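You operate a simulated robot arm through the tools that you are given. There is no shell and no other tool. Be economical: measure what you need, move in short steps, check, and stop when the job is done.

Carry out the task below with a simulated two-armed robot. There is one attempt and no reset: what you move stays moved.

TASK
Glue the blue module with one shot at 2 bar.
Fine: seat it in the blue slide; afterwards pressure off, cup back under the nozzle.

The check looks at the end state, three seconds after you hand in, the way a careful person would. Anything else that was tipped, shoved, dropped, spilled or broken makes it a failure.

THE ROBOT
Two 7-joint arms with two-finger parallel grippers on one trunk, on a base that drives. Base frame: it is fixed to the floor where the robot stands at the start and does not move with it; the origin is under the middle of the robot, x ahead of it, y to its left, z up; the surface under the hand at the start is at about z = 0.808. Units: m, rad, N and s.
The left shoulder is at the start at [0.124, 0.171, 1.162], the right one opposite. With the tool pointing down near the work surface each hand reaches from about 0.4 to 0.9 m from the robot's upright axis, wherever it stands, measured 20 degrees to its own side. Places, roughly: blue slide [0.6, 0.2, 0.8]; catch cup (5x5x4 cm) [0.6, 0.3, 0.8]; part pocket of the blue slide [0.6, 0.2, 0.8]; pressure dial [0.6, -0.1, 0.9]; suck-back dial [0.6, -0.2, 0.9]. Payload 4.4 kg a hand.
The TCP of each hand is the grasp point between the finger pads, 0.023 m short of the fingertips. In the tool frame z runs along the fingers and y along their closing line. Largest opening 0.094 m; finger width 0.038, thickness 0.01; the body of the gripper, 0.054 by 0.096 m, starts 0.039 m behind the TCP.
Orientation is told as [roll, pitch, yaw] about the base's x, y, z axes, in that order, counted from this pose: with the fingers straight down and closing along the base's y, the tool's x points along the base's -x, its y along +y and its z along -z.

THE INTERFACE
- The arms move only by the tool nudge_tool. It takes "left_increments", "right_increments" or both (then of equal length, played together; a hand with none holds still); each is a list that holds one entry, the list of rows, each a list of 6 numbers: the shift along the tool's x, y, z in units of 400 mm (1.0 is 400 mm), then the turn, a rotation vector about the tool's x, y, z in units of 60 degrees (1.0 is 60 degrees). In form: [[[dx, dy, dz, ax, ay, az], ...]]. A call has 1 to 10 rows; each row is the pose to reach, as a shift and turn from the pose commanded when the call began, along the tool's axes at that moment. "left_gripper" and "right_gripper" are, for a hand that has rows, the opening, from 0 (shut) to 1 (fully open), set as the call begins (left out, the last holds). A call with a number of a shift or a turn outside -1 to 1 is refused whole. A row lasts 0.2 s, in which the tool goes at most 0.05 m and 0.15 rad; a call with a longer step from one row to the next is refused whole, and so is a gripper value outside its range. Where a pose cannot be reached the arm comes as near as it can. A force on the tool above 90 N (or 10 N above the force at the start of the call, whichever is more), or a blocked arm, ends the call early, and 0.2 s more pass. Each finger travels about 0.072 m/s and halts on what it meets, pressing with about 41 N; the grip force reading is that of the motor and also rises with nothing between the fingers. The clock runs only during rows and for 0.2 s after the last one: add rows that repeat a pose to give the fingers time. It gives the time, the measured TCP pose, the force on the tool (base axes), the opening and the grip force at its end, in the units of the frame above (readings bear some noise), with the torque about the TCP (base axes, N m) and any sound that the robot's microphone picked up, and new pictures: "show" is both (left out), scene, wrist or none (wrist: the cameras of the hands that moved).
- Cameras (640 x 400 px; columns grow to the right, rows downward): "scene" is now at [0.2237, 0.0147, 1.2975]; the picture's right is [0.08, -1.00, 0.00], its down [-0.67, -0.05, -0.74] and it looks along [0.74, 0.06, -0.67] (base axes); focal length 214 px, centre (320, 200). "left" rides on the left gripper at [0.087, -0.016, -0.074] in its tool frame; the picture's right is [0.18, 0.98, 0.00], its down [-0.58, 0.11, -0.81] and it looks along [-0.79, 0.15, 0.59] (tool axes); focal length 243 px, centre (320, 200). "right" rides on the right gripper at [0.086, 0.016, -0.075] in its tool frame; the picture's right is [-0.18, 0.98, 0.00], its down [-0.58, -0.11, -0.81] and it looks along [-0.79, -0.15, 0.59] (tool axes); focal length 243 px, centre (320, 200). There is no depth. A picture from a camera that has moved, and an enlarged one, comes with that camera's place and axes in the base frame and with its lens. The place of the scene camera against the robot may be out by one fixed shift of up to 0.025 m in any direction.
- move_column(by): slides the trunk up (or, below 0, down) by that many m; the arms and the scene camera ride with it, the base frame stays. It gives what a move gives, with no picture.
- steer(legs): drives the robot by 1 to 6 legs, each [ahead, left, turn to the left] in m, m and rad, along the robot's own axes; the way and the turn of a leg run together, so that a leg with both is an arc; at most 1.5 m and 3.142 rad a leg. The arms and the cameras ride along, it lands a little off, and it stops where it bumps. It gives what a move gives, and a new picture of the scene camera.
- pan_tilt(pan, tilt): turns the head with the scene camera to pan (to the left, within 1.396 rad either way) and tilt (down, from -0.506 to 1.204), counted from straight ahead of the robot. It gives what a move gives, and a new picture of the scene camera.
- close_up(camera, box): a new picture of the part [left, top, right, bottom] of that camera's present view, enlarged. It takes no simulated time.
- close_job(): hands the job in; it is judged then, once.

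Work in short steps. Places have to be worked out from the pictures, the camera data and where the tool is seen: move nearer, look again, correct. Check each grasp and each placing, and mend what went wrong. You have 120 turns and 260 pictures in all, those below and enlarged ones among them. Open the grippers and draw the arms clear of the work before you hand the job in, unless the task says otherwise; then end with one line.

The tools are called after "Emit:" by a JSON object that holds its "op" and its "data". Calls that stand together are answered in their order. nudge_tool: Moves the arms, as the interface text tells. Its arguments: {"type":"object","properties":{"left_increments":{"type":"array","items":{"type":"array","items":{"type":"array","items":{"type":"number"}}}},"left_gripper":{"type":"number"},"right_increments":{"type":"array","items":{"type":"array","items":{"type":"array","items":{"type":"number"}}}},"right_gripper":{"type":"number"},"show":{"type":"string","enum":["both","scene","wrist","none"]}},"required":[]} The other tools are called the same way: move_column (by) slides the trunk up or down; steer (legs) drives the base; pan_tilt (pan, tilt) turns the head that bears the scene camera; close_up (camera, box) takes an enlarged picture of a part of a camera's view; close_job () hands the job in.

At the start:

```text
time: 0.0
left_tool_pos: [0.5633, 0.3277, 1.1603]
left_tcp_rot: [-0.001, 0.0, 0.002]
left_wrist_force: [0.7, 0.3, 0.2]
left_torque: [-0.01, 0.0, -0.02]
left_width: 0.0939
left_gripper_force: 0.0
right_tool_pos: [0.4878, -0.2034, 1.1404]
right_tcp_rot: [-0.001, 0.001, 0.0]
right_wrist_force: [0.2, -1.0, 0.2]
right_torque: [-0.01, 0.0, 0.0]
right_width: 0.0942
right_gripper_force: 0.0
trunk travel left (down, up): [-0.175, 0.213]
robot x, y, heading: [-0.001, 0.0033, 0.001]
head pan, tilt: [0.082, 0.737]
```

scene: 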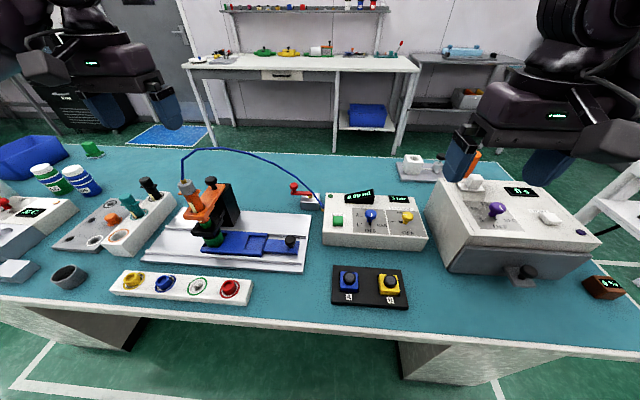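
right: 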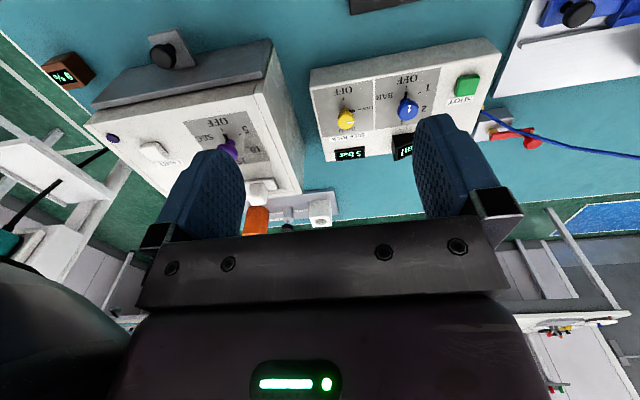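
left: 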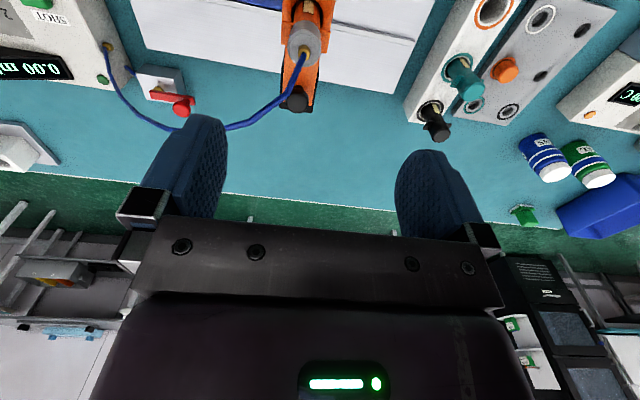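

I start by looking at the scene in enlarged views to identify the dispenser, slide, modules and dials.

Emit:
{"op": "close_up", "data": {"camera": "scene", "box": [100, 150, 320, 310]}}

Emit:
{"op": "close_up", "data": {"camera": "scene", "box": [280, 170, 440, 310]}}

Emit:
{"op": "close_up", "data": {"camera": "scene", "box": [0, 130, 180, 300]}}

Emit:
{"op": "close_up", "data": {"camera": "scene", "box": [390, 130, 640, 310]}}

```text
2.50 times, centred on (210, 230) of scene
camera zoom: at [0.2237, 0.0147, 1.2975], right [0.08, -1.0, 0.0], down [-0.67, -0.05, -0.74], along [0.74, 0.06, -0.67], focal length 536 px, centre (595, 125)
```

zoom: 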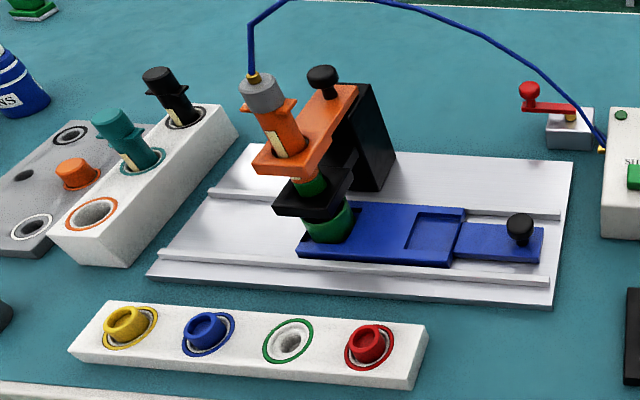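

```text
2.86 times, centred on (360, 240) of scene
camera zoom: at [0.2237, 0.0147, 1.2975], right [0.08, -1.0, 0.0], down [-0.67, -0.05, -0.74], along [0.74, 0.06, -0.67], focal length 613 px, centre (206, 86)
```

zoom: 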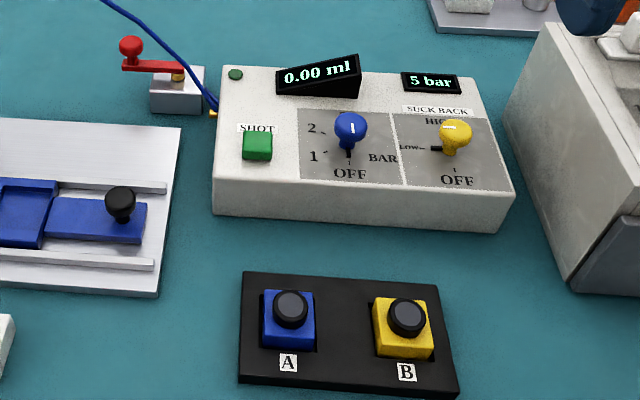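

```text
2.35 times, centred on (90, 215) of scene
camera zoom: at [0.2237, 0.0147, 1.2975], right [0.08, -1.0, 0.0], down [-0.67, -0.05, -0.74], along [0.74, 0.06, -0.67], focal length 505 px, centre (861, 165)
```

zoom: 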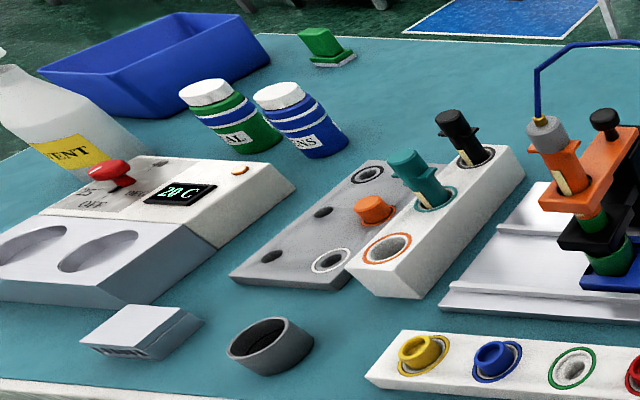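

```text
2.22 times, centred on (515, 220) of scene
camera zoom: at [0.2237, 0.0147, 1.2975], right [0.08, -1.0, 0.0], down [-0.67, -0.05, -0.74], along [0.74, 0.06, -0.67], focal length 477 px, centre (-113, 156)
```

zoom: 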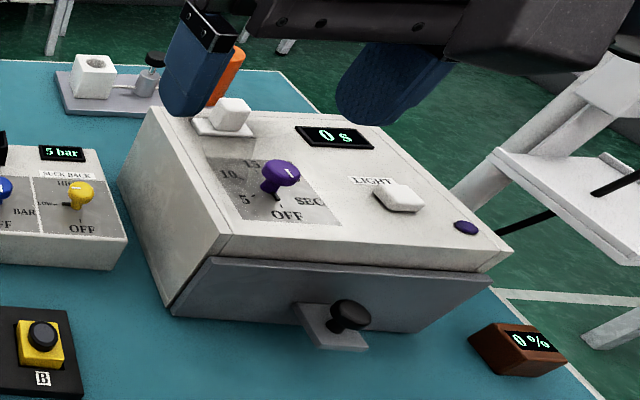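

I need finer views of the nozzle area, the dials and the module.

Emit:
{"op": "close_up", "data": {"camera": "scene", "box": [165, 170, 255, 260]}}

Emit:
{"op": "close_up", "data": {"camera": "scene", "box": [345, 190, 425, 245]}}

Emit:
{"op": "close_up", "data": {"camera": "scene", "box": [280, 175, 350, 225]}}

Emit:
{"op": "close_up", "data": {"camera": "scene", "box": [200, 225, 310, 280]}}

Emit:
{"op": "close_up", "data": {"camera": "scene", "box": [325, 260, 415, 315]}}

```text
4.44 times, centred on (210, 215) of scene
camera zoom: at [0.2237, 0.0147, 1.2975], right [0.08, -1.0, 0.0], down [-0.67, -0.05, -0.74], along [0.74, 0.06, -0.67], focal length 953 px, centre (809, 133)
```

zoom: 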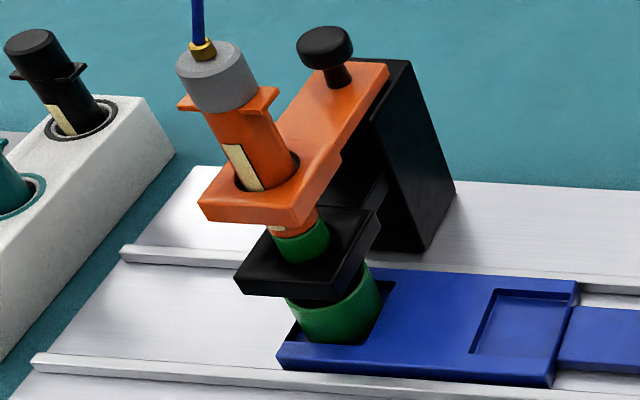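

```text
7.27 times, centred on (385, 218) of scene
camera zoom: at [0.2237, 0.0147, 1.2975], right [0.08, -1.0, 0.0], down [-0.67, -0.05, -0.74], along [0.74, 0.06, -0.67], focal length 1560 px, centre (-153, 73)
```

zoom: 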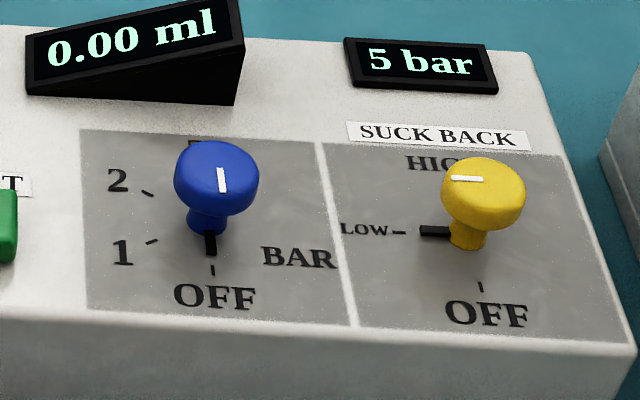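

```text
8.00 times, centred on (315, 200) of scene
camera zoom: at [0.2237, 0.0147, 1.2975], right [0.08, -1.0, 0.0], down [-0.67, -0.05, -0.74], along [0.74, 0.06, -0.67], focal length 1716 px, centre (360, 200)
```

zoom: 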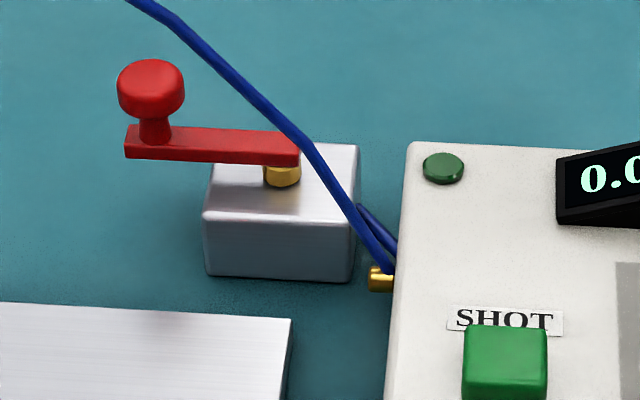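

```text
5.82 times, centred on (255, 252) of scene
camera zoom: at [0.2237, 0.0147, 1.2975], right [0.08, -1.0, 0.0], down [-0.67, -0.05, -0.74], along [0.74, 0.06, -0.67], focal length 1248 px, centre (698, -106)
```

zoom: 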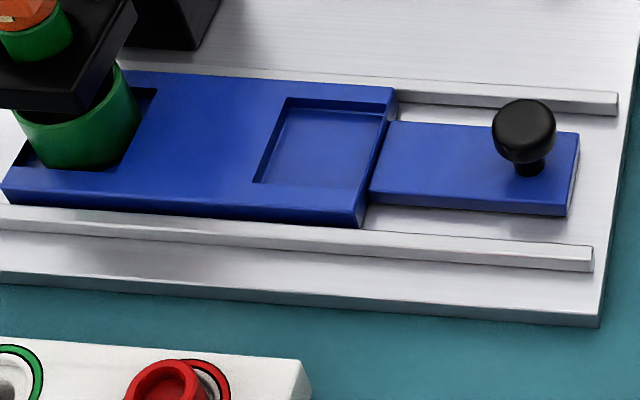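

```text
7.11 times, centred on (370, 288) of scene
camera zoom: at [0.2237, 0.0147, 1.2975], right [0.08, -1.0, 0.0], down [-0.67, -0.05, -0.74], along [0.74, 0.06, -0.67], focal length 1525 px, centre (-36, -422)
```

zoom: 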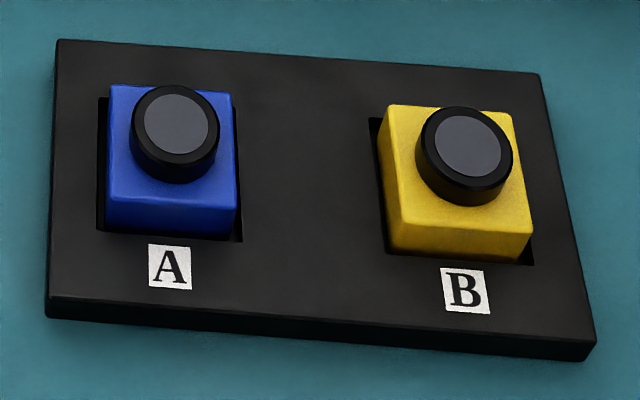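

The slide carries the green catch cup and the pocket; module A is the blue one, near [0.458, -0.031]. I move the right hand above it to measure from the wrist camera.

Emit:
{"op": "nudge_tool", "data": {"right_increments": [[[0.0125, 0.0717, 0.0792, 0, 0, 0], [0.025, 0.1433, 0.1583, 0, 0, 0], [0.0375, 0.215, 0.2375, 0, 0, 0], [0.05, 0.2867, 0.3167, 0, 0, 0], [0.0625, 0.3583, 0.3958, 0, 0, 0], [0.075, 0.43, 0.475, 0, 0, 0], [0.075, 0.43, 0.475, 0, 0, 0]]], "right_gripper": 1}}

```text
time: 1.6
left_tool_pos: [0.5618, 0.3281, 1.1608]
left_tcp_rot: [0.001, 0.0, 0.0]
left_wrist_force: [0.9, -0.3, -0.4]
left_torque: [-0.01, 0.02, -0.02]
left_width: 0.0938
left_gripper_force: 0.1
right_tool_pos: [0.4556, -0.033, 0.9502]
right_tcp_rot: [0.001, 0.001, 0.002]
right_wrist_force: [0.0, 0.0, 0.0]
right_torque: [0.03, -0.01, 0.01]
right_width: 0.0939
right_gripper_force: 0.2
trunk travel left (down, up): [-0.175, 0.213]
robot x, y, heading: [-0.0, -0.0003, 0.001]
head pan, tilt: [0.082, 0.737]
camera scene: at [0.2233, 0.0143, 1.2977], right [0.08, -1.0, 0.0], down [-0.67, -0.05, -0.74], along [0.74, 0.06, -0.67], focal length 214 px, centre (320, 200)
camera right: at [0.369, -0.0157, 1.0238], right [0.18, 0.98, 0.0], down [0.58, -0.11, 0.81], along [0.79, -0.15, -0.59], focal length 243 px, centre (320, 200)
```

scene: 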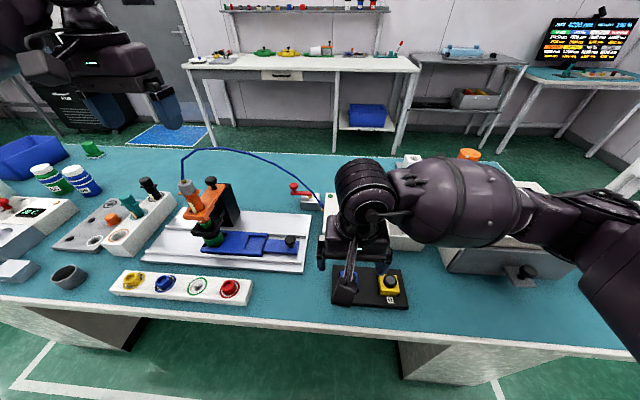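
right: 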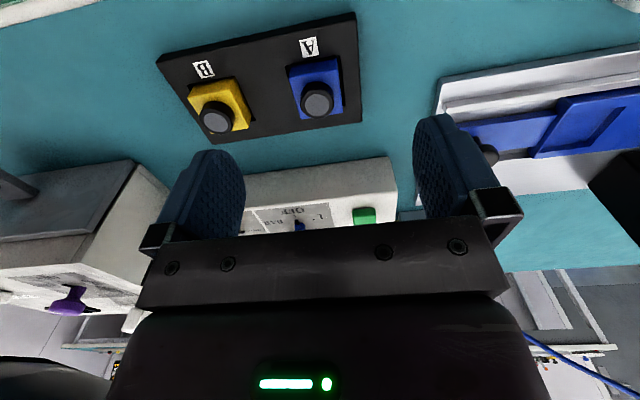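

A monitor with text is visible on the back right; I read it and look closer at the module.

Emit:
{"op": "close_up", "data": {"camera": "scene", "box": [530, 5, 640, 75]}}

Emit:
{"op": "close_up", "data": {"camera": "right", "box": [150, 0, 390, 150]}}

```text
5.71 times, centred on (585, 40) of scene
camera zoom: at [0.2233, 0.0143, 1.2977], right [0.08, -1.0, 0.0], down [-0.67, -0.05, -0.74], along [0.74, 0.06, -0.67], focal length 1226 px, centre (-1194, 1114)
```

zoom: 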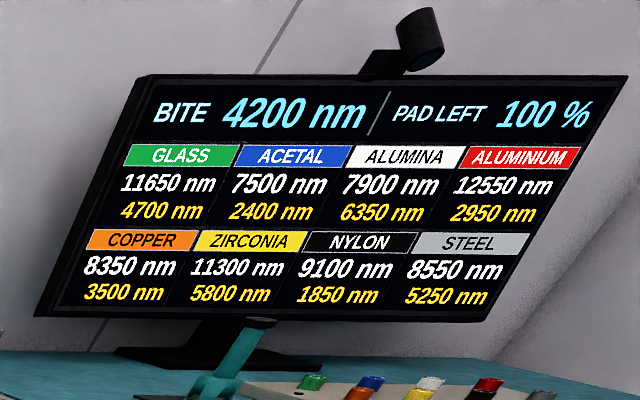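

```text
2.67 times, centred on (270, 75) of right
camera zoom: at [0.369, -0.0157, 1.0238], right [0.18, 0.98, 0.0], down [0.58, -0.11, 0.81], along [0.79, -0.15, -0.59], focal length 647 px, centre (453, 533)
```

zoom: 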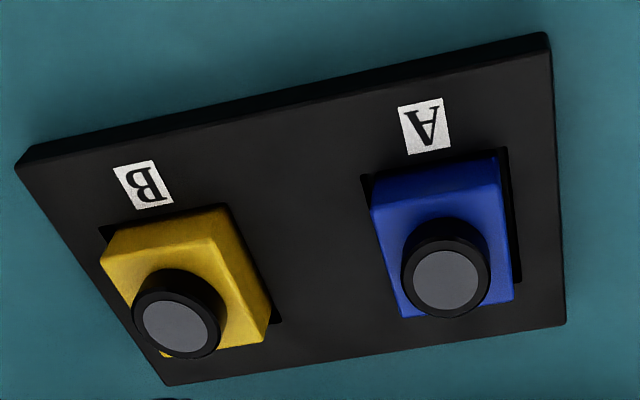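

Module A centre works out to about [0.475, -0.038], square to the axes, ~36 mm wide. I descend part way above it and look again.

Emit:
{"op": "nudge_tool", "data": {"right_increments": [[[-0.0475, -0.0125, 0.0, 0, 0, 0], [-0.0475, -0.0125, 0.1, 0, 0, 0], [-0.0475, -0.0125, 0.1875, 0, 0, 0], [-0.0475, -0.0125, 0.1875, 0, 0, 0]]], "show": "wrist"}}

```text
time: 2.6
left_tool_pos: [0.5635, 0.3282, 1.1613]
left_tcp_rot: [0.0, 0.0, 0.001]
left_wrist_force: [-0.5, 0.2, 0.4]
left_torque: [-0.01, -0.05, 0.02]
left_width: 0.094
left_gripper_force: 0.1
right_tool_pos: [0.4772, -0.0358, 0.8749]
right_tcp_rot: [0.0, -0.001, -0.001]
right_wrist_force: [-0.7, 0.5, 0.1]
right_torque: [-0.01, -0.01, 0.0]
right_width: 0.0941
right_gripper_force: 0.1
trunk travel left (down, up): [-0.175, 0.213]
robot x, y, heading: [0.0022, -0.0019, -0.003]
head pan, tilt: [0.082, 0.737]
camera right: at [0.3914, -0.0193, 0.9488], right [0.18, 0.98, 0.0], down [0.58, -0.11, 0.81], along [0.79, -0.15, -0.59], focal length 243 px, centre (320, 200)
```

right: 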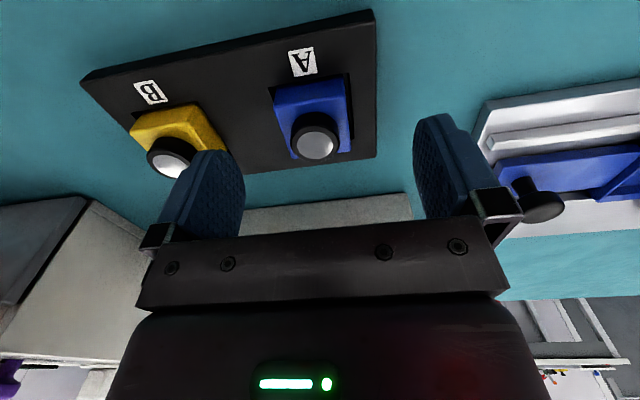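

Wide-open fingers would come near module B, so I will narrow the opening. First I zoom to measure heights.

Emit:
{"op": "close_up", "data": {"camera": "right", "box": [110, 0, 400, 181]}}

```text
2.21 times, centred on (255, 90) of right
camera zoom: at [0.3914, -0.0193, 0.9488], right [0.18, 0.98, 0.0], down [0.58, -0.11, 0.81], along [0.79, -0.15, -0.59], focal length 535 px, centre (463, 442)
```

zoom: 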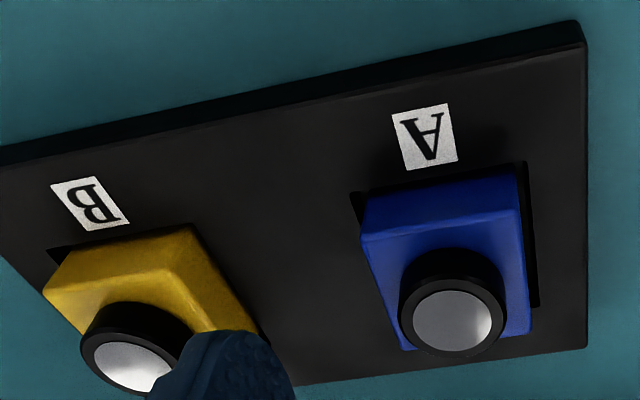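

Two-view measuring gives body top z≈0.827, centre ≈[0.483, -0.0395], side ≈39 mm. I narrow the gripper to 56 mm, shift, then descend to TCP z≈0.842.

Emit:
{"op": "nudge_tool", "data": {"right_increments": [[[-0.015, -0.009, 0.0, 0, 0, 0], [-0.015, -0.009, 0.0, 0, 0, 0], [-0.015, -0.009, 0.04, 0, 0, 0], [-0.015, -0.009, 0.0825, 0, 0, 0], [-0.015, -0.009, 0.0825, 0, 0, 0]]], "right_gripper": 0.6, "show": "wrist"}}

```text
time: 3.8
left_tool_pos: [0.5627, 0.3264, 1.1621]
left_tcp_rot: [-0.001, -0.001, 0.001]
left_wrist_force: [0.6, 0.6, -0.2]
left_torque: [-0.02, 0.01, 0.04]
left_width: 0.0942
left_gripper_force: 0.1
right_tool_pos: [0.4835, -0.0394, 0.8407]
right_tcp_rot: [0.001, 0.0, 0.001]
right_wrist_force: [-0.7, 1.0, 0.3]
right_torque: [0.0, 0.03, -0.01]
right_width: 0.0563
right_gripper_force: 0.0
trunk travel left (down, up): [-0.175, 0.213]
robot x, y, heading: [0.0003, -0.0023, -0.003]
head pan, tilt: [0.082, 0.737]
camera right: at [0.3972, -0.0222, 0.9151], right [0.18, 0.98, 0.0], down [0.58, -0.11, 0.81], along [0.79, -0.15, -0.59], focal length 243 px, centre (320, 200)
```

right: 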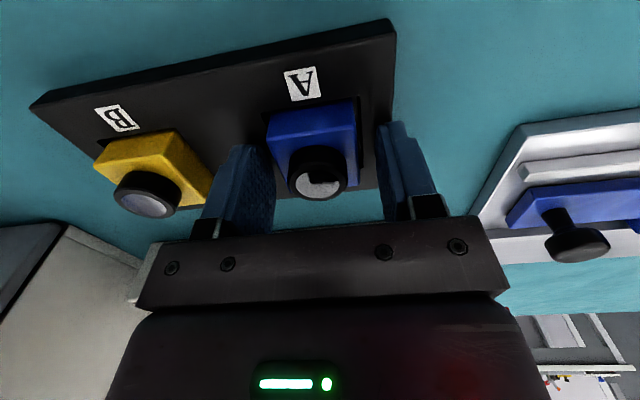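

The fingers straddle the module; quick zoom to check finger tip height against the body.

Emit:
{"op": "close_up", "data": {"camera": "right", "box": [200, 50, 440, 230]}}

```text
2.22 times, centred on (320, 140) of right
camera zoom: at [0.3972, -0.0222, 0.9151], right [0.18, 0.98, 0.0], down [0.58, -0.11, 0.81], along [0.79, -0.15, -0.59], focal length 539 px, centre (320, 333)
```

zoom: 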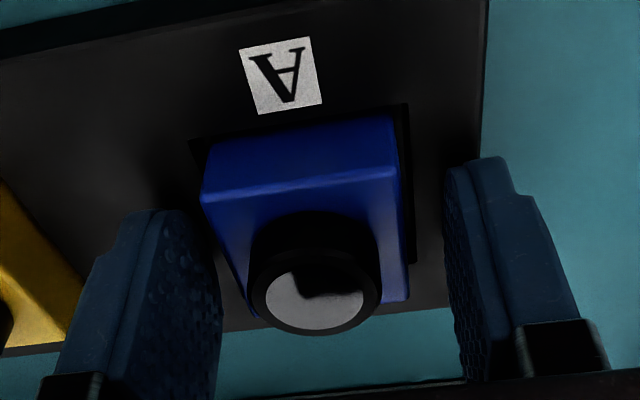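

Grip covers roughly the upper 10 mm of the body. I close here.

Emit:
{"op": "nudge_tool", "data": {"right_increments": [[[0, 0, 0.003, 0, 0, 0], [0, 0, 0.003, 0, 0, 0], [0, 0, 0.003, 0, 0, 0], [0, 0, 0.003, 0, 0, 0]]], "right_gripper": 0, "show": "wrist"}}

```text
time: 4.8
left_tool_pos: [0.5632, 0.3283, 1.1617]
left_tcp_rot: [0.0, 0.001, 0.003]
left_wrist_force: [-0.1, 0.4, -0.3]
left_torque: [0.0, 0.02, 0.01]
left_width: 0.0939
left_gripper_force: 0.0
right_tool_pos: [0.4831, -0.0389, 0.8403]
right_tcp_rot: [0.0, -0.001, 0.001]
right_wrist_force: [0.4, 1.7, 5.9]
right_torque: [0.01, 0.08, 0.01]
right_width: 0.0389
right_gripper_force: 41.2
trunk travel left (down, up): [-0.175, 0.213]
robot x, y, heading: [0.0017, 0.0016, 0.0]
head pan, tilt: [0.082, 0.737]
camera right: at [0.397, -0.0222, 0.9145], right [0.18, 0.98, 0.0], down [0.58, -0.11, 0.81], along [0.79, -0.15, -0.59], focal length 243 px, centre (320, 200)
```

right: 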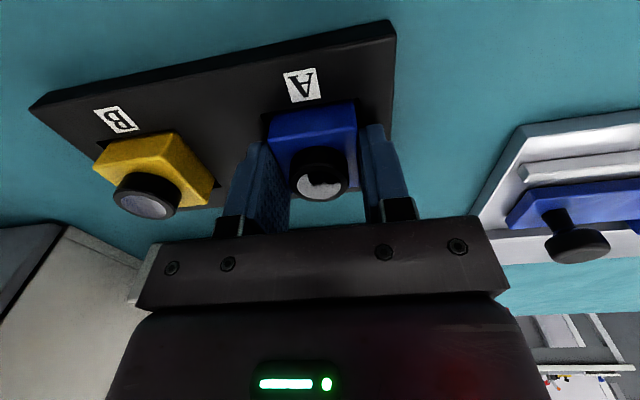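

Gripped at 38.9 mm with full force. I lift and carry towards the pocket, stopping short to measure it.

Emit:
{"op": "nudge_tool", "data": {"right_increments": [[[0, 0, -0.06, 0, 0, 0], [0, 0, -0.15, 0, 0, 0], [0, 0, -0.25, 0, 0, 0], [-0.03, 0.1, -0.25, 0, 0, 0], [-0.06, 0.2, -0.25, 0, 0, 0], [-0.09, 0.3, -0.25, 0, 0, 0], [-0.12, 0.4, -0.25, 0, 0, 0], [-0.1425, 0.5, -0.25, 0, 0, 0], [-0.1425, 0.5, -0.25, 0, 0, 0]]]}}

```text
time: 6.8
left_tool_pos: [0.5621, 0.3267, 1.1612]
left_tcp_rot: [-0.001, 0.001, -0.002]
left_wrist_force: [0.3, -0.5, -0.4]
left_torque: [-0.02, 0.01, -0.01]
left_width: 0.0939
left_gripper_force: 0.0
right_tool_pos: [0.5402, 0.1598, 0.9419]
right_tcp_rot: [0.001, 0.0, 0.001]
right_wrist_force: [0.1, -0.3, -0.3]
right_torque: [0.0, -0.01, 0.0]
right_width: 0.0
right_gripper_force: 40.8
trunk travel left (down, up): [-0.175, 0.213]
robot x, y, heading: [-0.0028, -0.0003, 0.002]
head pan, tilt: [0.082, 0.737]
camera scene: at [0.2237, 0.014, 1.2975], right [0.08, -1.0, 0.0], down [-0.67, -0.05, -0.74], along [0.74, 0.06, -0.67], focal length 214 px, centre (320, 200)
camera right: at [0.4542, 0.1768, 1.0148], right [0.18, 0.98, 0.0], down [0.58, -0.11, 0.81], along [0.79, -0.15, -0.59], focal length 243 px, centre (320, 200)
```

scene: 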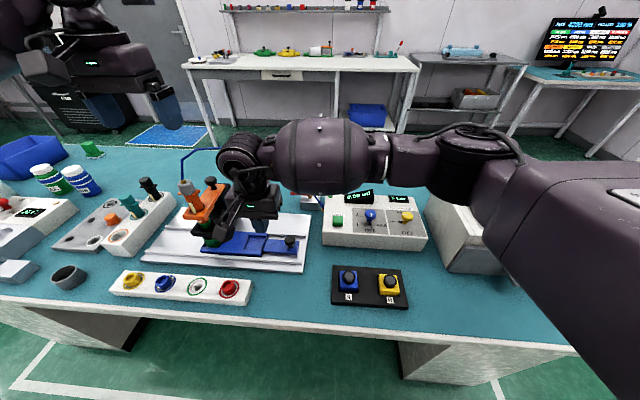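
right: 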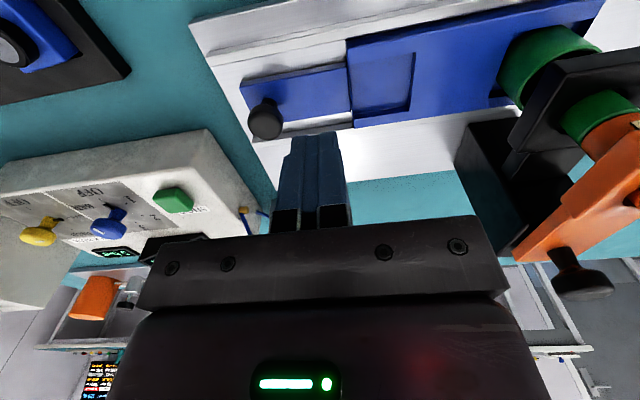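

The module slipped out and remained in its nest. While here, I measure the pocket, and check the module's state.

Emit:
{"op": "close_up", "data": {"camera": "right", "box": [230, 0, 550, 200]}}

Emit:
{"op": "close_up", "data": {"camera": "scene", "box": [325, 260, 415, 315]}}

Emit:
{"op": "close_up", "data": {"camera": "right", "box": [0, 120, 240, 270]}}

```text
2.00 times, centred on (390, 100) of right
camera zoom: at [0.4542, 0.1768, 1.0148], right [0.18, 0.98, 0.0], down [0.58, -0.11, 0.81], along [0.79, -0.15, -0.59], focal length 485 px, centre (180, 400)
```

zoom: 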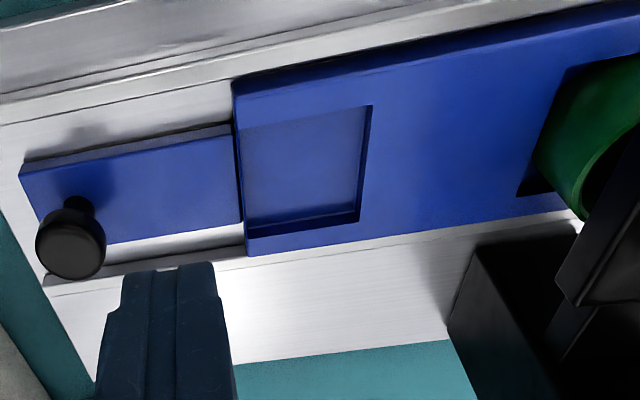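

```text
7.11 times, centred on (370, 288) of scene
camera zoom: at [0.2237, 0.014, 1.2975], right [0.08, -1.0, 0.0], down [-0.67, -0.05, -0.74], along [0.74, 0.06, -0.67], focal length 1525 px, centre (-36, -422)
```

zoom: 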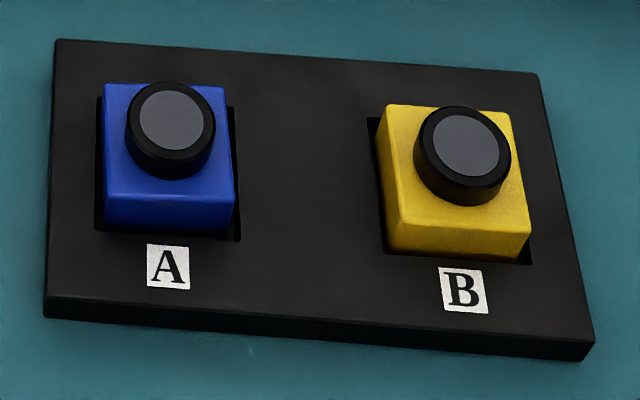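

```text
2.67 times, centred on (120, 195) of right
camera zoom: at [0.4542, 0.1768, 1.0148], right [0.18, 0.98, 0.0], down [0.58, -0.11, 0.81], along [0.79, -0.15, -0.59], focal length 647 px, centre (853, 213)
```

zoom: 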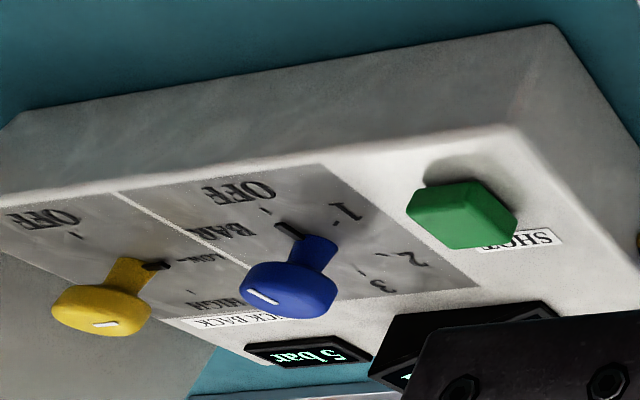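

The module is still in its nest, unharmed. The grip was probably too shallow (on the rounded top edge), so I go back above it and look again.

Emit:
{"op": "nudge_tool", "data": {"right_increments": [[[0.03, -0.1, 0, 0, 0, 0], [0.06, -0.2, 0, 0, 0, 0], [0.09, -0.3, 0, 0, 0, 0], [0.12, -0.4, 0, 0, 0, 0], [0.143, -0.495, 0, 0, 0, 0], [0.143, -0.495, 0.1, 0, 0, 0], [0.143, -0.495, 0.18, 0, 0, 0], [0.143, -0.495, 0.18, 0, 0, 0]]], "right_gripper": 0.6, "show": "none"}}

Emit:
{"op": "close_up", "data": {"camera": "right", "box": [200, 30, 440, 180]}}

```text
time: 8.6
left_tool_pos: [0.564, 0.3272, 1.1614]
left_tcp_rot: [-0.001, -0.001, 0.002]
left_wrist_force: [-0.1, -0.5, -0.1]
left_torque: [0.0, 0.02, 0.05]
left_width: 0.094
left_gripper_force: 0.1
right_tool_pos: [0.4821, -0.0375, 0.8671]
right_tcp_rot: [0.001, 0.0, 0.001]
right_wrist_force: [-0.7, 0.4, 0.3]
right_torque: [-0.02, 0.02, 0.0]
right_width: 0.0564
right_gripper_force: 0.0
trunk travel left (down, up): [-0.175, 0.213]
robot x, y, heading: [-0.0021, 0.0024, 0.002]
head pan, tilt: [0.082, 0.737]
```

```text
2.67 times, centred on (320, 105) of right
camera zoom: at [0.3971, -0.0203, 0.941], right [0.18, 0.98, 0.0], down [0.58, -0.11, 0.81], along [0.79, -0.15, -0.59], focal length 647 px, centre (320, 453)
```

zoom: 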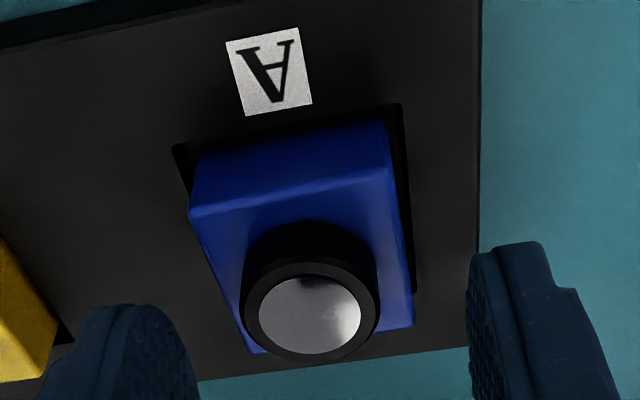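

I descend to TCP z≈0.838 and check for contact with the plate by force.

Emit:
{"op": "nudge_tool", "data": {"right_increments": [[[0, 0, 0.04, 0, 0, 0], [0, 0, 0.068, 0, 0, 0], [0, 0, 0.0725, 0, 0, 0], [0, 0, 0.0725, 0, 0, 0]]], "show": "none"}}

Emit:
{"op": "close_up", "data": {"camera": "right", "box": [200, 50, 440, 200]}}

Emit:
{"op": "close_up", "data": {"camera": "scene", "box": [325, 250, 415, 315]}}

```text
time: 9.6
left_tool_pos: [0.563, 0.328, 1.1617]
left_tcp_rot: [-0.001, 0.001, 0.002]
left_wrist_force: [-0.5, 0.4, 0.0]
left_torque: [0.02, 0.02, 0.0]
left_width: 0.0941
left_gripper_force: 0.1
right_tool_pos: [0.4824, -0.0391, 0.8388]
right_tcp_rot: [0.0, -0.002, -0.001]
right_wrist_force: [2.4, -0.5, 6.7]
right_torque: [-0.24, 0.08, 0.09]
right_width: 0.0566
right_gripper_force: 0.1
trunk travel left (down, up): [-0.175, 0.213]
robot x, y, heading: [-0.0039, -0.0003, 0.001]
head pan, tilt: [0.082, 0.737]
```

```text
2.67 times, centred on (320, 125) of right
camera zoom: at [0.3967, -0.0211, 0.9134], right [0.18, 0.98, 0.0], down [0.58, -0.11, 0.81], along [0.79, -0.15, -0.59], focal length 647 px, centre (320, 400)
```

zoom: 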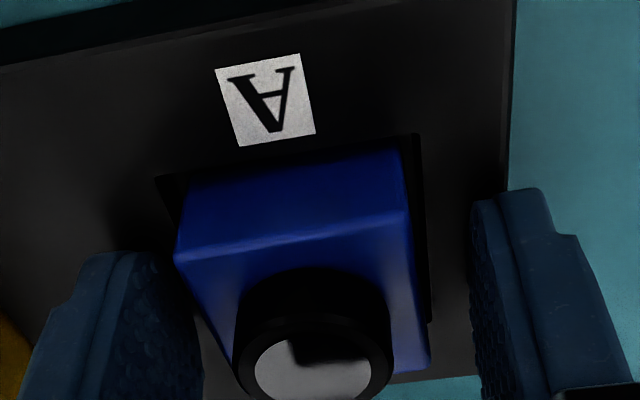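

```text
6.15 times, centred on (370, 282) of scene
camera zoom: at [0.2233, 0.0147, 1.2977], right [0.08, -1.0, 0.0], down [-0.67, -0.05, -0.74], along [0.74, 0.06, -0.67], focal length 1320 px, centre (12, -308)
```

zoom: 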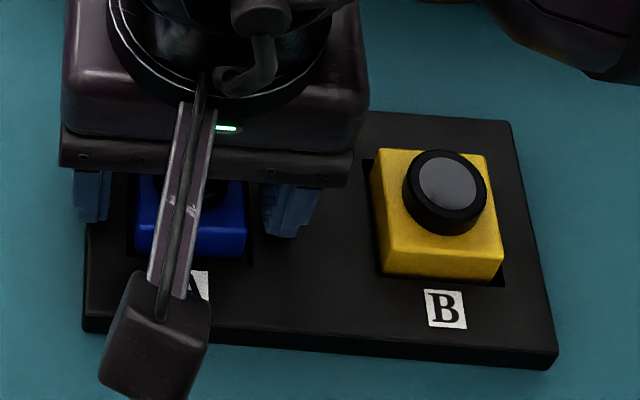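

Fingertips now touch the plate (≈7 N). I close here and lift slowly just a little, then check.

Emit:
{"op": "nudge_tool", "data": {"right_increments": [[[0, 0, -0.001, 0, 0, 0], [0, 0, -0.001, 0, 0, 0], [0, 0, -0.001, 0, 0, 0], [0, 0, -0.001, 0, 0, 0], [0, 0, -0.005, 0, 0, 0], [0, 0, -0.01, 0, 0, 0], [0, 0, -0.0125, 0, 0, 0]]], "right_gripper": 0, "show": "none"}}

Emit:
{"op": "close_up", "data": {"camera": "right", "box": [200, 50, 440, 200]}}

```text
time: 11.2
left_tool_pos: [0.5643, 0.328, 1.1623]
left_tcp_rot: [0.0, 0.0, 0.002]
left_wrist_force: [0.4, 0.6, -0.4]
left_torque: [-0.02, 0.0, -0.01]
left_width: 0.0944
left_gripper_force: 0.1
right_tool_pos: [0.4819, -0.0372, 0.8418]
right_tcp_rot: [0.0, 0.002, 0.0]
right_wrist_force: [0.5, -1.1, -0.3]
right_torque: [0.01, 0.0, 0.01]
right_width: 0.039
right_gripper_force: 41.4
trunk travel left (down, up): [-0.175, 0.213]
robot x, y, heading: [0.001, -0.0012, 0.002]
head pan, tilt: [0.082, 0.737]
```

```text
2.67 times, centred on (320, 125) of right
camera zoom: at [0.3965, -0.0201, 0.9173], right [0.18, 0.98, 0.0], down [0.58, -0.11, 0.81], along [0.79, -0.15, -0.59], focal length 647 px, centre (320, 400)
```

zoom: 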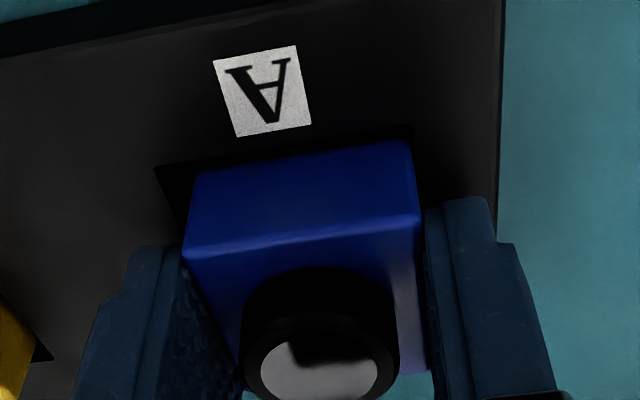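

The module appears to rise with the hand. I continue lifting slowly and check again.

Emit:
{"op": "nudge_tool", "data": {"right_increments": [[[0, 0, -0.006, 0, 0, 0], [0, 0, -0.012, 0, 0, 0], [0, 0, -0.02, 0, 0, 0], [0, 0, -0.03, 0, 0, 0], [0, 0, -0.04, 0, 0, 0], [0, 0, -0.05, 0, 0, 0], [0, 0, -0.065, 0, 0, 0], [0, 0, -0.08, 0, 0, 0]]], "show": "none"}}

Emit:
{"op": "close_up", "data": {"camera": "right", "box": [200, 50, 440, 200]}}

```text
time: 13.0
left_tool_pos: [0.5629, 0.3279, 1.161]
left_tcp_rot: [0.0, 0.0, 0.002]
left_wrist_force: [0.1, -0.5, 0.5]
left_torque: [-0.01, 0.03, 0.01]
left_width: 0.0939
left_gripper_force: 0.1
right_tool_pos: [0.4832, -0.0377, 0.8744]
right_tcp_rot: [0.0, 0.002, -0.001]
right_wrist_force: [0.1, -0.3, -1.3]
right_torque: [0.0, -0.01, 0.01]
right_width: 0.0388
right_gripper_force: 41.0
trunk travel left (down, up): [-0.175, 0.213]
robot x, y, heading: [0.0011, -0.0043, -0.002]
head pan, tilt: [0.082, 0.737]
```

```text
2.67 times, centred on (320, 125) of right
camera zoom: at [0.3969, -0.0204, 0.9496], right [0.18, 0.98, 0.0], down [0.58, -0.11, 0.81], along [0.79, -0.15, -0.59], focal length 647 px, centre (320, 400)
```

zoom: 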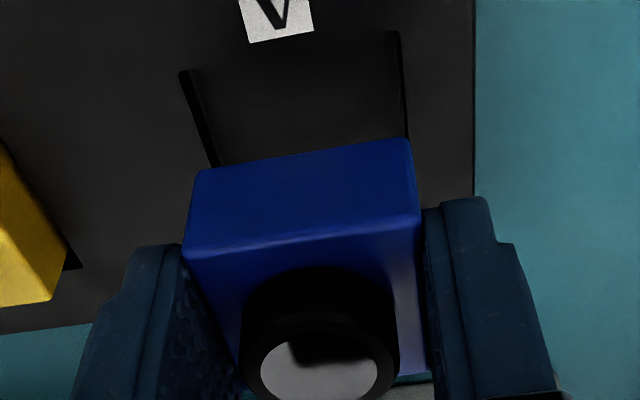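

Securely held this time. I carry it gently to above the pocket (≈[0.567, 0.200, 0.93]).

Emit:
{"op": "nudge_tool", "data": {"right_increments": [[[0, 0, -0.04, 0, 0, 0], [0, 0, -0.09, 0, 0, 0], [-0.005, 0.02, -0.125, 0, 0, 0], [-0.025, 0.07, -0.14, 0, 0, 0], [-0.05, 0.14, -0.14, 0, 0, 0], [-0.075, 0.21, -0.14, 0, 0, 0], [-0.1, 0.28, -0.14, 0, 0, 0], [-0.125, 0.35, -0.14, 0, 0, 0], [-0.15, 0.42, -0.14, 0, 0, 0]]], "show": "none"}}

Emit:
{"op": "nudge_tool", "data": {"right_increments": [[[-0.02, 0.06, 0, 0, 0, 0], [-0.04, 0.12, 0, 0, 0, 0], [-0.055, 0.16, 0, 0, 0, 0], [-0.06, 0.175, 0, 0, 0, 0], [-0.06, 0.175, 0, 0, 0, 0], [-0.06, 0.175, 0, 0, 0, 0]]]}}

```text
time: 15.0
left_tool_pos: [0.5636, 0.3302, 1.1608]
left_tcp_rot: [-0.001, -0.001, 0.0]
left_wrist_force: [-0.4, -0.5, 0.2]
left_torque: [-0.02, 0.03, 0.01]
left_width: 0.0941
left_gripper_force: 0.1
right_tool_pos: [0.5431, 0.1322, 0.932]
right_tcp_rot: [0.0, 0.002, 0.001]
right_wrist_force: [0.3, 0.8, -1.1]
right_torque: [-0.03, -0.01, 0.01]
right_width: 0.039
right_gripper_force: 41.1
trunk travel left (down, up): [-0.175, 0.213]
robot x, y, heading: [-0.0011, -0.0026, -0.004]
head pan, tilt: [0.082, 0.737]
```

```text
time: 16.4
left_tool_pos: [0.5629, 0.3269, 1.1603]
left_tcp_rot: [-0.002, -0.001, 0.001]
left_wrist_force: [0.5, -0.1, 0.3]
left_torque: [0.01, 0.0, 0.0]
left_width: 0.0939
left_gripper_force: 0.0
right_tool_pos: [0.5667, 0.2005, 0.9313]
right_tcp_rot: [0.0, -0.001, 0.0]
right_wrist_force: [-0.4, 0.2, 0.1]
right_torque: [-0.02, 0.01, 0.02]
right_width: 0.039
right_gripper_force: 41.2
trunk travel left (down, up): [-0.175, 0.213]
robot x, y, heading: [0.0017, -0.0001, -0.002]
head pan, tilt: [0.082, 0.737]
camera scene: at [0.2237, 0.0147, 1.2975], right [0.08, -1.0, 0.0], down [-0.67, -0.05, -0.74], along [0.74, 0.06, -0.67], focal length 214 px, centre (320, 200)
camera right: at [0.4808, 0.2179, 1.0051], right [0.18, 0.98, 0.0], down [0.58, -0.11, 0.81], along [0.79, -0.15, -0.59], focal length 243 px, centre (320, 200)
```

scene: 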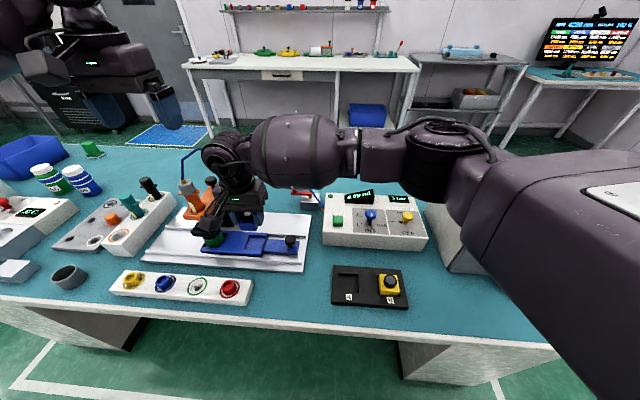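
right: 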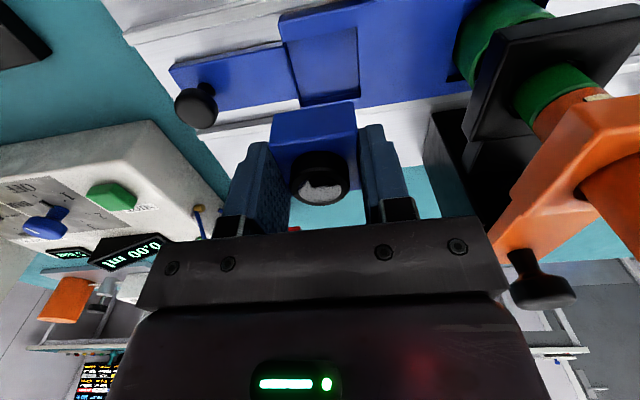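

Emit:
{"op": "close_up", "data": {"camera": "right", "box": [160, 0, 416, 160]}}

Emit:
{"op": "close_up", "data": {"camera": "scene", "box": [160, 170, 320, 270]}}

```text
2.50 times, centred on (288, 80) of right
camera zoom: at [0.4808, 0.2179, 1.0051], right [0.18, 0.98, 0.0], down [0.58, -0.11, 0.81], along [0.79, -0.15, -0.59], focal length 606 px, centre (400, 500)
```

zoom: 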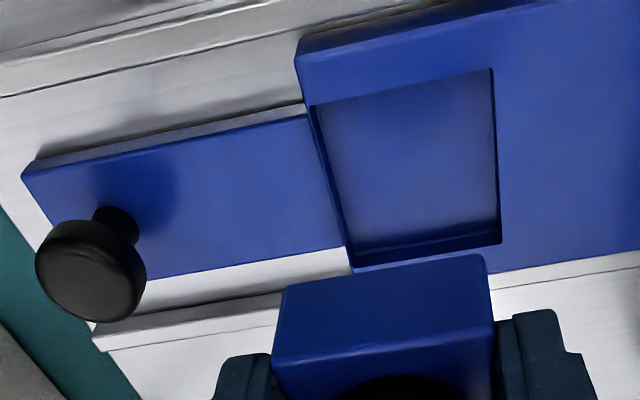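

```text
4.00 times, centred on (240, 220) of scene
camera zoom: at [0.2237, 0.0147, 1.2975], right [0.08, -1.0, 0.0], down [-0.67, -0.05, -0.74], along [0.74, 0.06, -0.67], focal length 858 px, centre (640, 120)
```

zoom: 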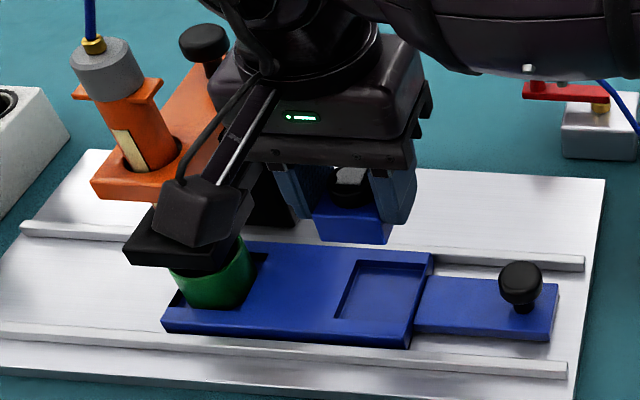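

Triangulation puts the slide top at z≈0.823 and pocket centre at ≈[0.568, 0.205] (about 48 mm wide). I align and descend to TCP z≈0.855.

Emit:
{"op": "nudge_tool", "data": {"right_increments": [[[-0.0045, 0.012, 0.02, 0, 0, 0], [-0.0045, 0.012, 0.06, 0, 0, 0], [-0.0045, 0.012, 0.1, 0, 0, 0], [-0.0045, 0.012, 0.14, 0, 0, 0], [-0.0045, 0.012, 0.17, 0, 0, 0], [-0.0045, 0.012, 0.19, 0, 0, 0], [-0.0045, 0.012, 0.19, 0, 0, 0]]]}}

Emit:
{"op": "close_up", "data": {"camera": "right", "box": [200, 50, 440, 200]}}

Emit:
{"op": "close_up", "data": {"camera": "scene", "box": [160, 170, 320, 270]}}

```text
time: 18.0
left_tool_pos: [0.563, 0.3274, 1.1615]
left_tcp_rot: [0.0, 0.001, 0.002]
left_wrist_force: [0.1, -0.5, 0.2]
left_torque: [0.0, 0.0, -0.03]
left_width: 0.0941
left_gripper_force: 0.0
right_tool_pos: [0.5669, 0.2056, 0.8552]
right_tcp_rot: [-0.001, 0.001, 0.0]
right_wrist_force: [-0.1, 0.9, -1.0]
right_torque: [0.01, -0.03, 0.01]
right_width: 0.0391
right_gripper_force: 41.3
trunk travel left (down, up): [-0.175, 0.213]
robot x, y, heading: [0.0012, 0.0011, 0.005]
head pan, tilt: [0.082, 0.737]
camera scene: at [0.2236, 0.0147, 1.2975], right [0.08, -1.0, 0.0], down [-0.67, -0.05, -0.74], along [0.74, 0.06, -0.67], focal length 214 px, centre (320, 200)
camera right: at [0.4819, 0.2226, 0.9294], right [0.18, 0.98, 0.0], down [0.58, -0.11, 0.81], along [0.79, -0.15, -0.59], focal length 243 px, centre (320, 200)
```

scene: 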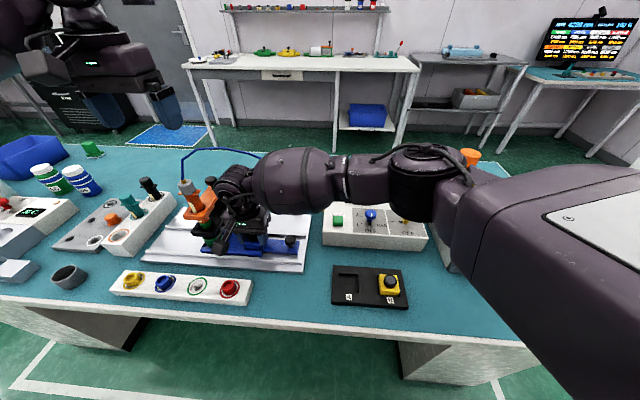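
right: 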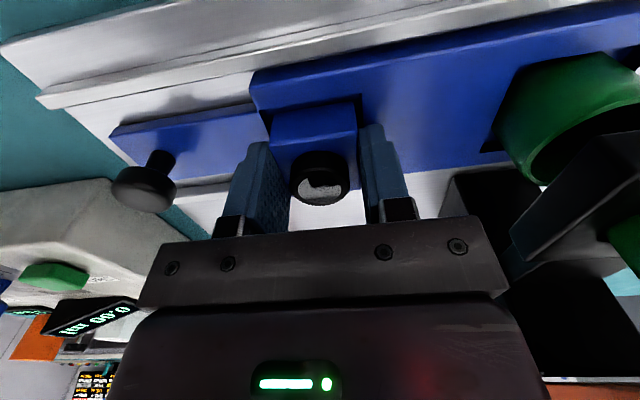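

```text
2.67 times, centred on (320, 125) of right
camera zoom: at [0.4819, 0.2226, 0.9294], right [0.18, 0.98, 0.0], down [0.58, -0.11, 0.81], along [0.79, -0.15, -0.59], focal length 647 px, centre (320, 400)
```

zoom: 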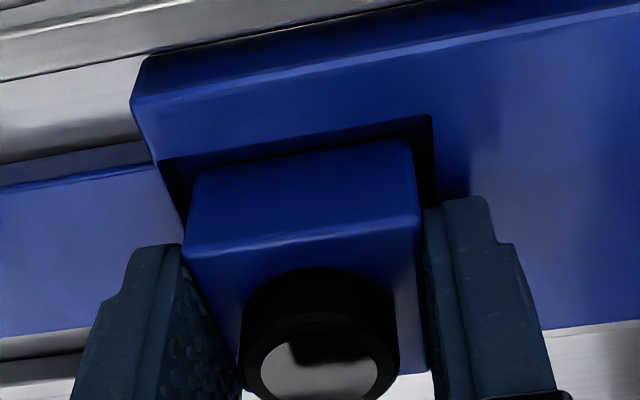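

```text
4.00 times, centred on (240, 220) of scene
camera zoom: at [0.2236, 0.0147, 1.2975], right [0.08, -1.0, 0.0], down [-0.67, -0.05, -0.74], along [0.74, 0.06, -0.67], focal length 858 px, centre (640, 120)
```

zoom: 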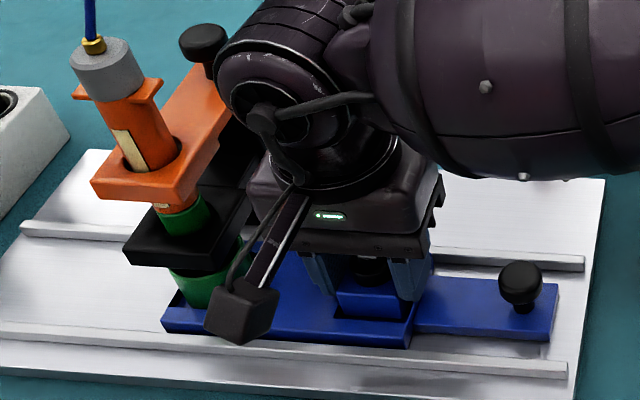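

Module is centred over the pocket, bottom about at rim level. I lower it slowly until contact.

Emit:
{"op": "nudge_tool", "data": {"right_increments": [[[-0.002, 0, 0.006, 0, 0, 0], [-0.002, 0, 0.012, 0, 0, 0], [-0.002, 0, 0.018, 0, 0, 0], [-0.002, 0, 0.022, 0, 0, 0], [-0.002, 0, 0.022, 0, 0, 0]]], "show": "none"}}

Emit:
{"op": "close_up", "data": {"camera": "right", "box": [200, 50, 440, 200]}}

```text
time: 19.2
left_tool_pos: [0.5608, 0.3268, 1.1654]
left_tcp_rot: [0.001, -0.006, 0.002]
left_wrist_force: [0.0, -0.6, 0.1]
left_torque: [-0.01, -0.01, -0.02]
left_width: 0.0939
left_gripper_force: 0.1
right_tool_pos: [0.568, 0.2041, 0.8517]
right_tcp_rot: [0.003, -0.007, -0.001]
right_wrist_force: [3.7, 1.0, 44.9]
right_torque: [-0.24, 0.66, -0.03]
right_width: 0.0387
right_gripper_force: 40.9
trunk travel left (down, up): [-0.175, 0.213]
robot x, y, heading: [-0.0022, -0.0001, 0.004]
head pan, tilt: [0.082, 0.737]
```

```text
2.67 times, centred on (320, 125) of right
camera zoom: at [0.4822, 0.2224, 0.9258], right [0.18, 0.98, 0.01], down [0.58, -0.11, 0.81], along [0.8, -0.15, -0.59], focal length 647 px, centre (320, 400)
```

zoom: 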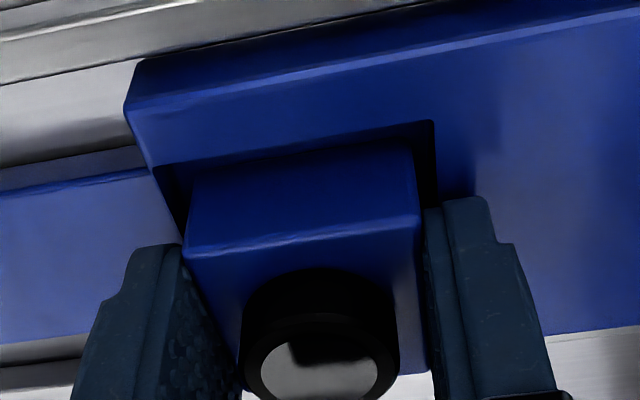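

Contact at z≈0.852. I relieve the pressure and open the fingers gently.

Emit:
{"op": "nudge_tool", "data": {"right_increments": [[[0, 0, -0.0125, 0, 0, 0], [0, 0, -0.0125, 0, 0, 0]]], "show": "none"}}

Emit:
{"op": "nudge_tool", "data": {"right_increments": [[[0, 0, 0, 0, 0, 0], [0, 0, 0, 0, 0, 0]]], "right_gripper": 0.58, "show": "none"}}

Emit:
{"op": "close_up", "data": {"camera": "right", "box": [200, 50, 440, 200]}}

```text
time: 19.8
left_tool_pos: [0.5624, 0.3264, 1.1618]
left_tcp_rot: [0.0, 0.0, 0.001]
left_wrist_force: [0.3, 1.0, -0.2]
left_torque: [-0.01, -0.01, 0.0]
left_width: 0.0938
left_gripper_force: 0.1
right_tool_pos: [0.5687, 0.2057, 0.8517]
right_tcp_rot: [0.0, -0.001, 0.001]
right_wrist_force: [6.4, 3.7, 25.7]
right_torque: [0.06, -0.14, -0.07]
right_width: 0.0389
right_gripper_force: 41.0
trunk travel left (down, up): [-0.175, 0.213]
robot x, y, heading: [0.0042, -0.0023, 0.001]
head pan, tilt: [0.082, 0.737]
```

```text
time: 20.4
left_tool_pos: [0.561, 0.3263, 1.1619]
left_tcp_rot: [-0.002, -0.003, 0.0]
left_wrist_force: [-0.5, -0.7, 0.5]
left_torque: [0.02, -0.02, 0.0]
left_width: 0.0939
left_gripper_force: 0.0
right_tool_pos: [0.5672, 0.2048, 0.8516]
right_tcp_rot: [-0.001, 0.001, 0.0]
right_wrist_force: [4.3, -1.5, 22.8]
right_torque: [0.66, -0.02, -0.18]
right_width: 0.0539
right_gripper_force: 0.2
trunk travel left (down, up): [-0.175, 0.213]
robot x, y, heading: [0.002, 0.0002, -0.002]
head pan, tilt: [0.082, 0.737]
```

```text
2.67 times, centred on (320, 125) of right
camera zoom: at [0.4826, 0.2218, 0.9264], right [0.18, 0.98, 0.0], down [0.58, -0.11, 0.81], along [0.79, -0.15, -0.59], focal length 647 px, centre (320, 400)
```

zoom: 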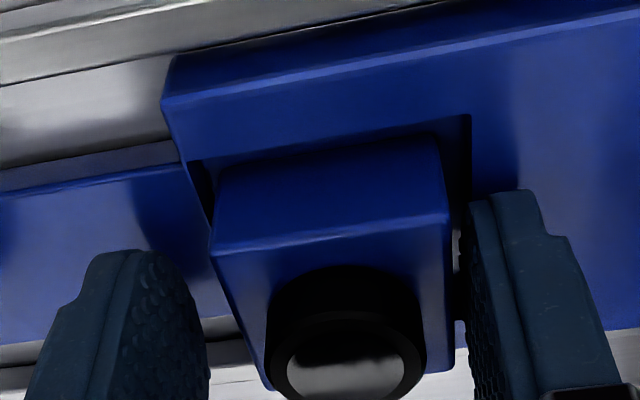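

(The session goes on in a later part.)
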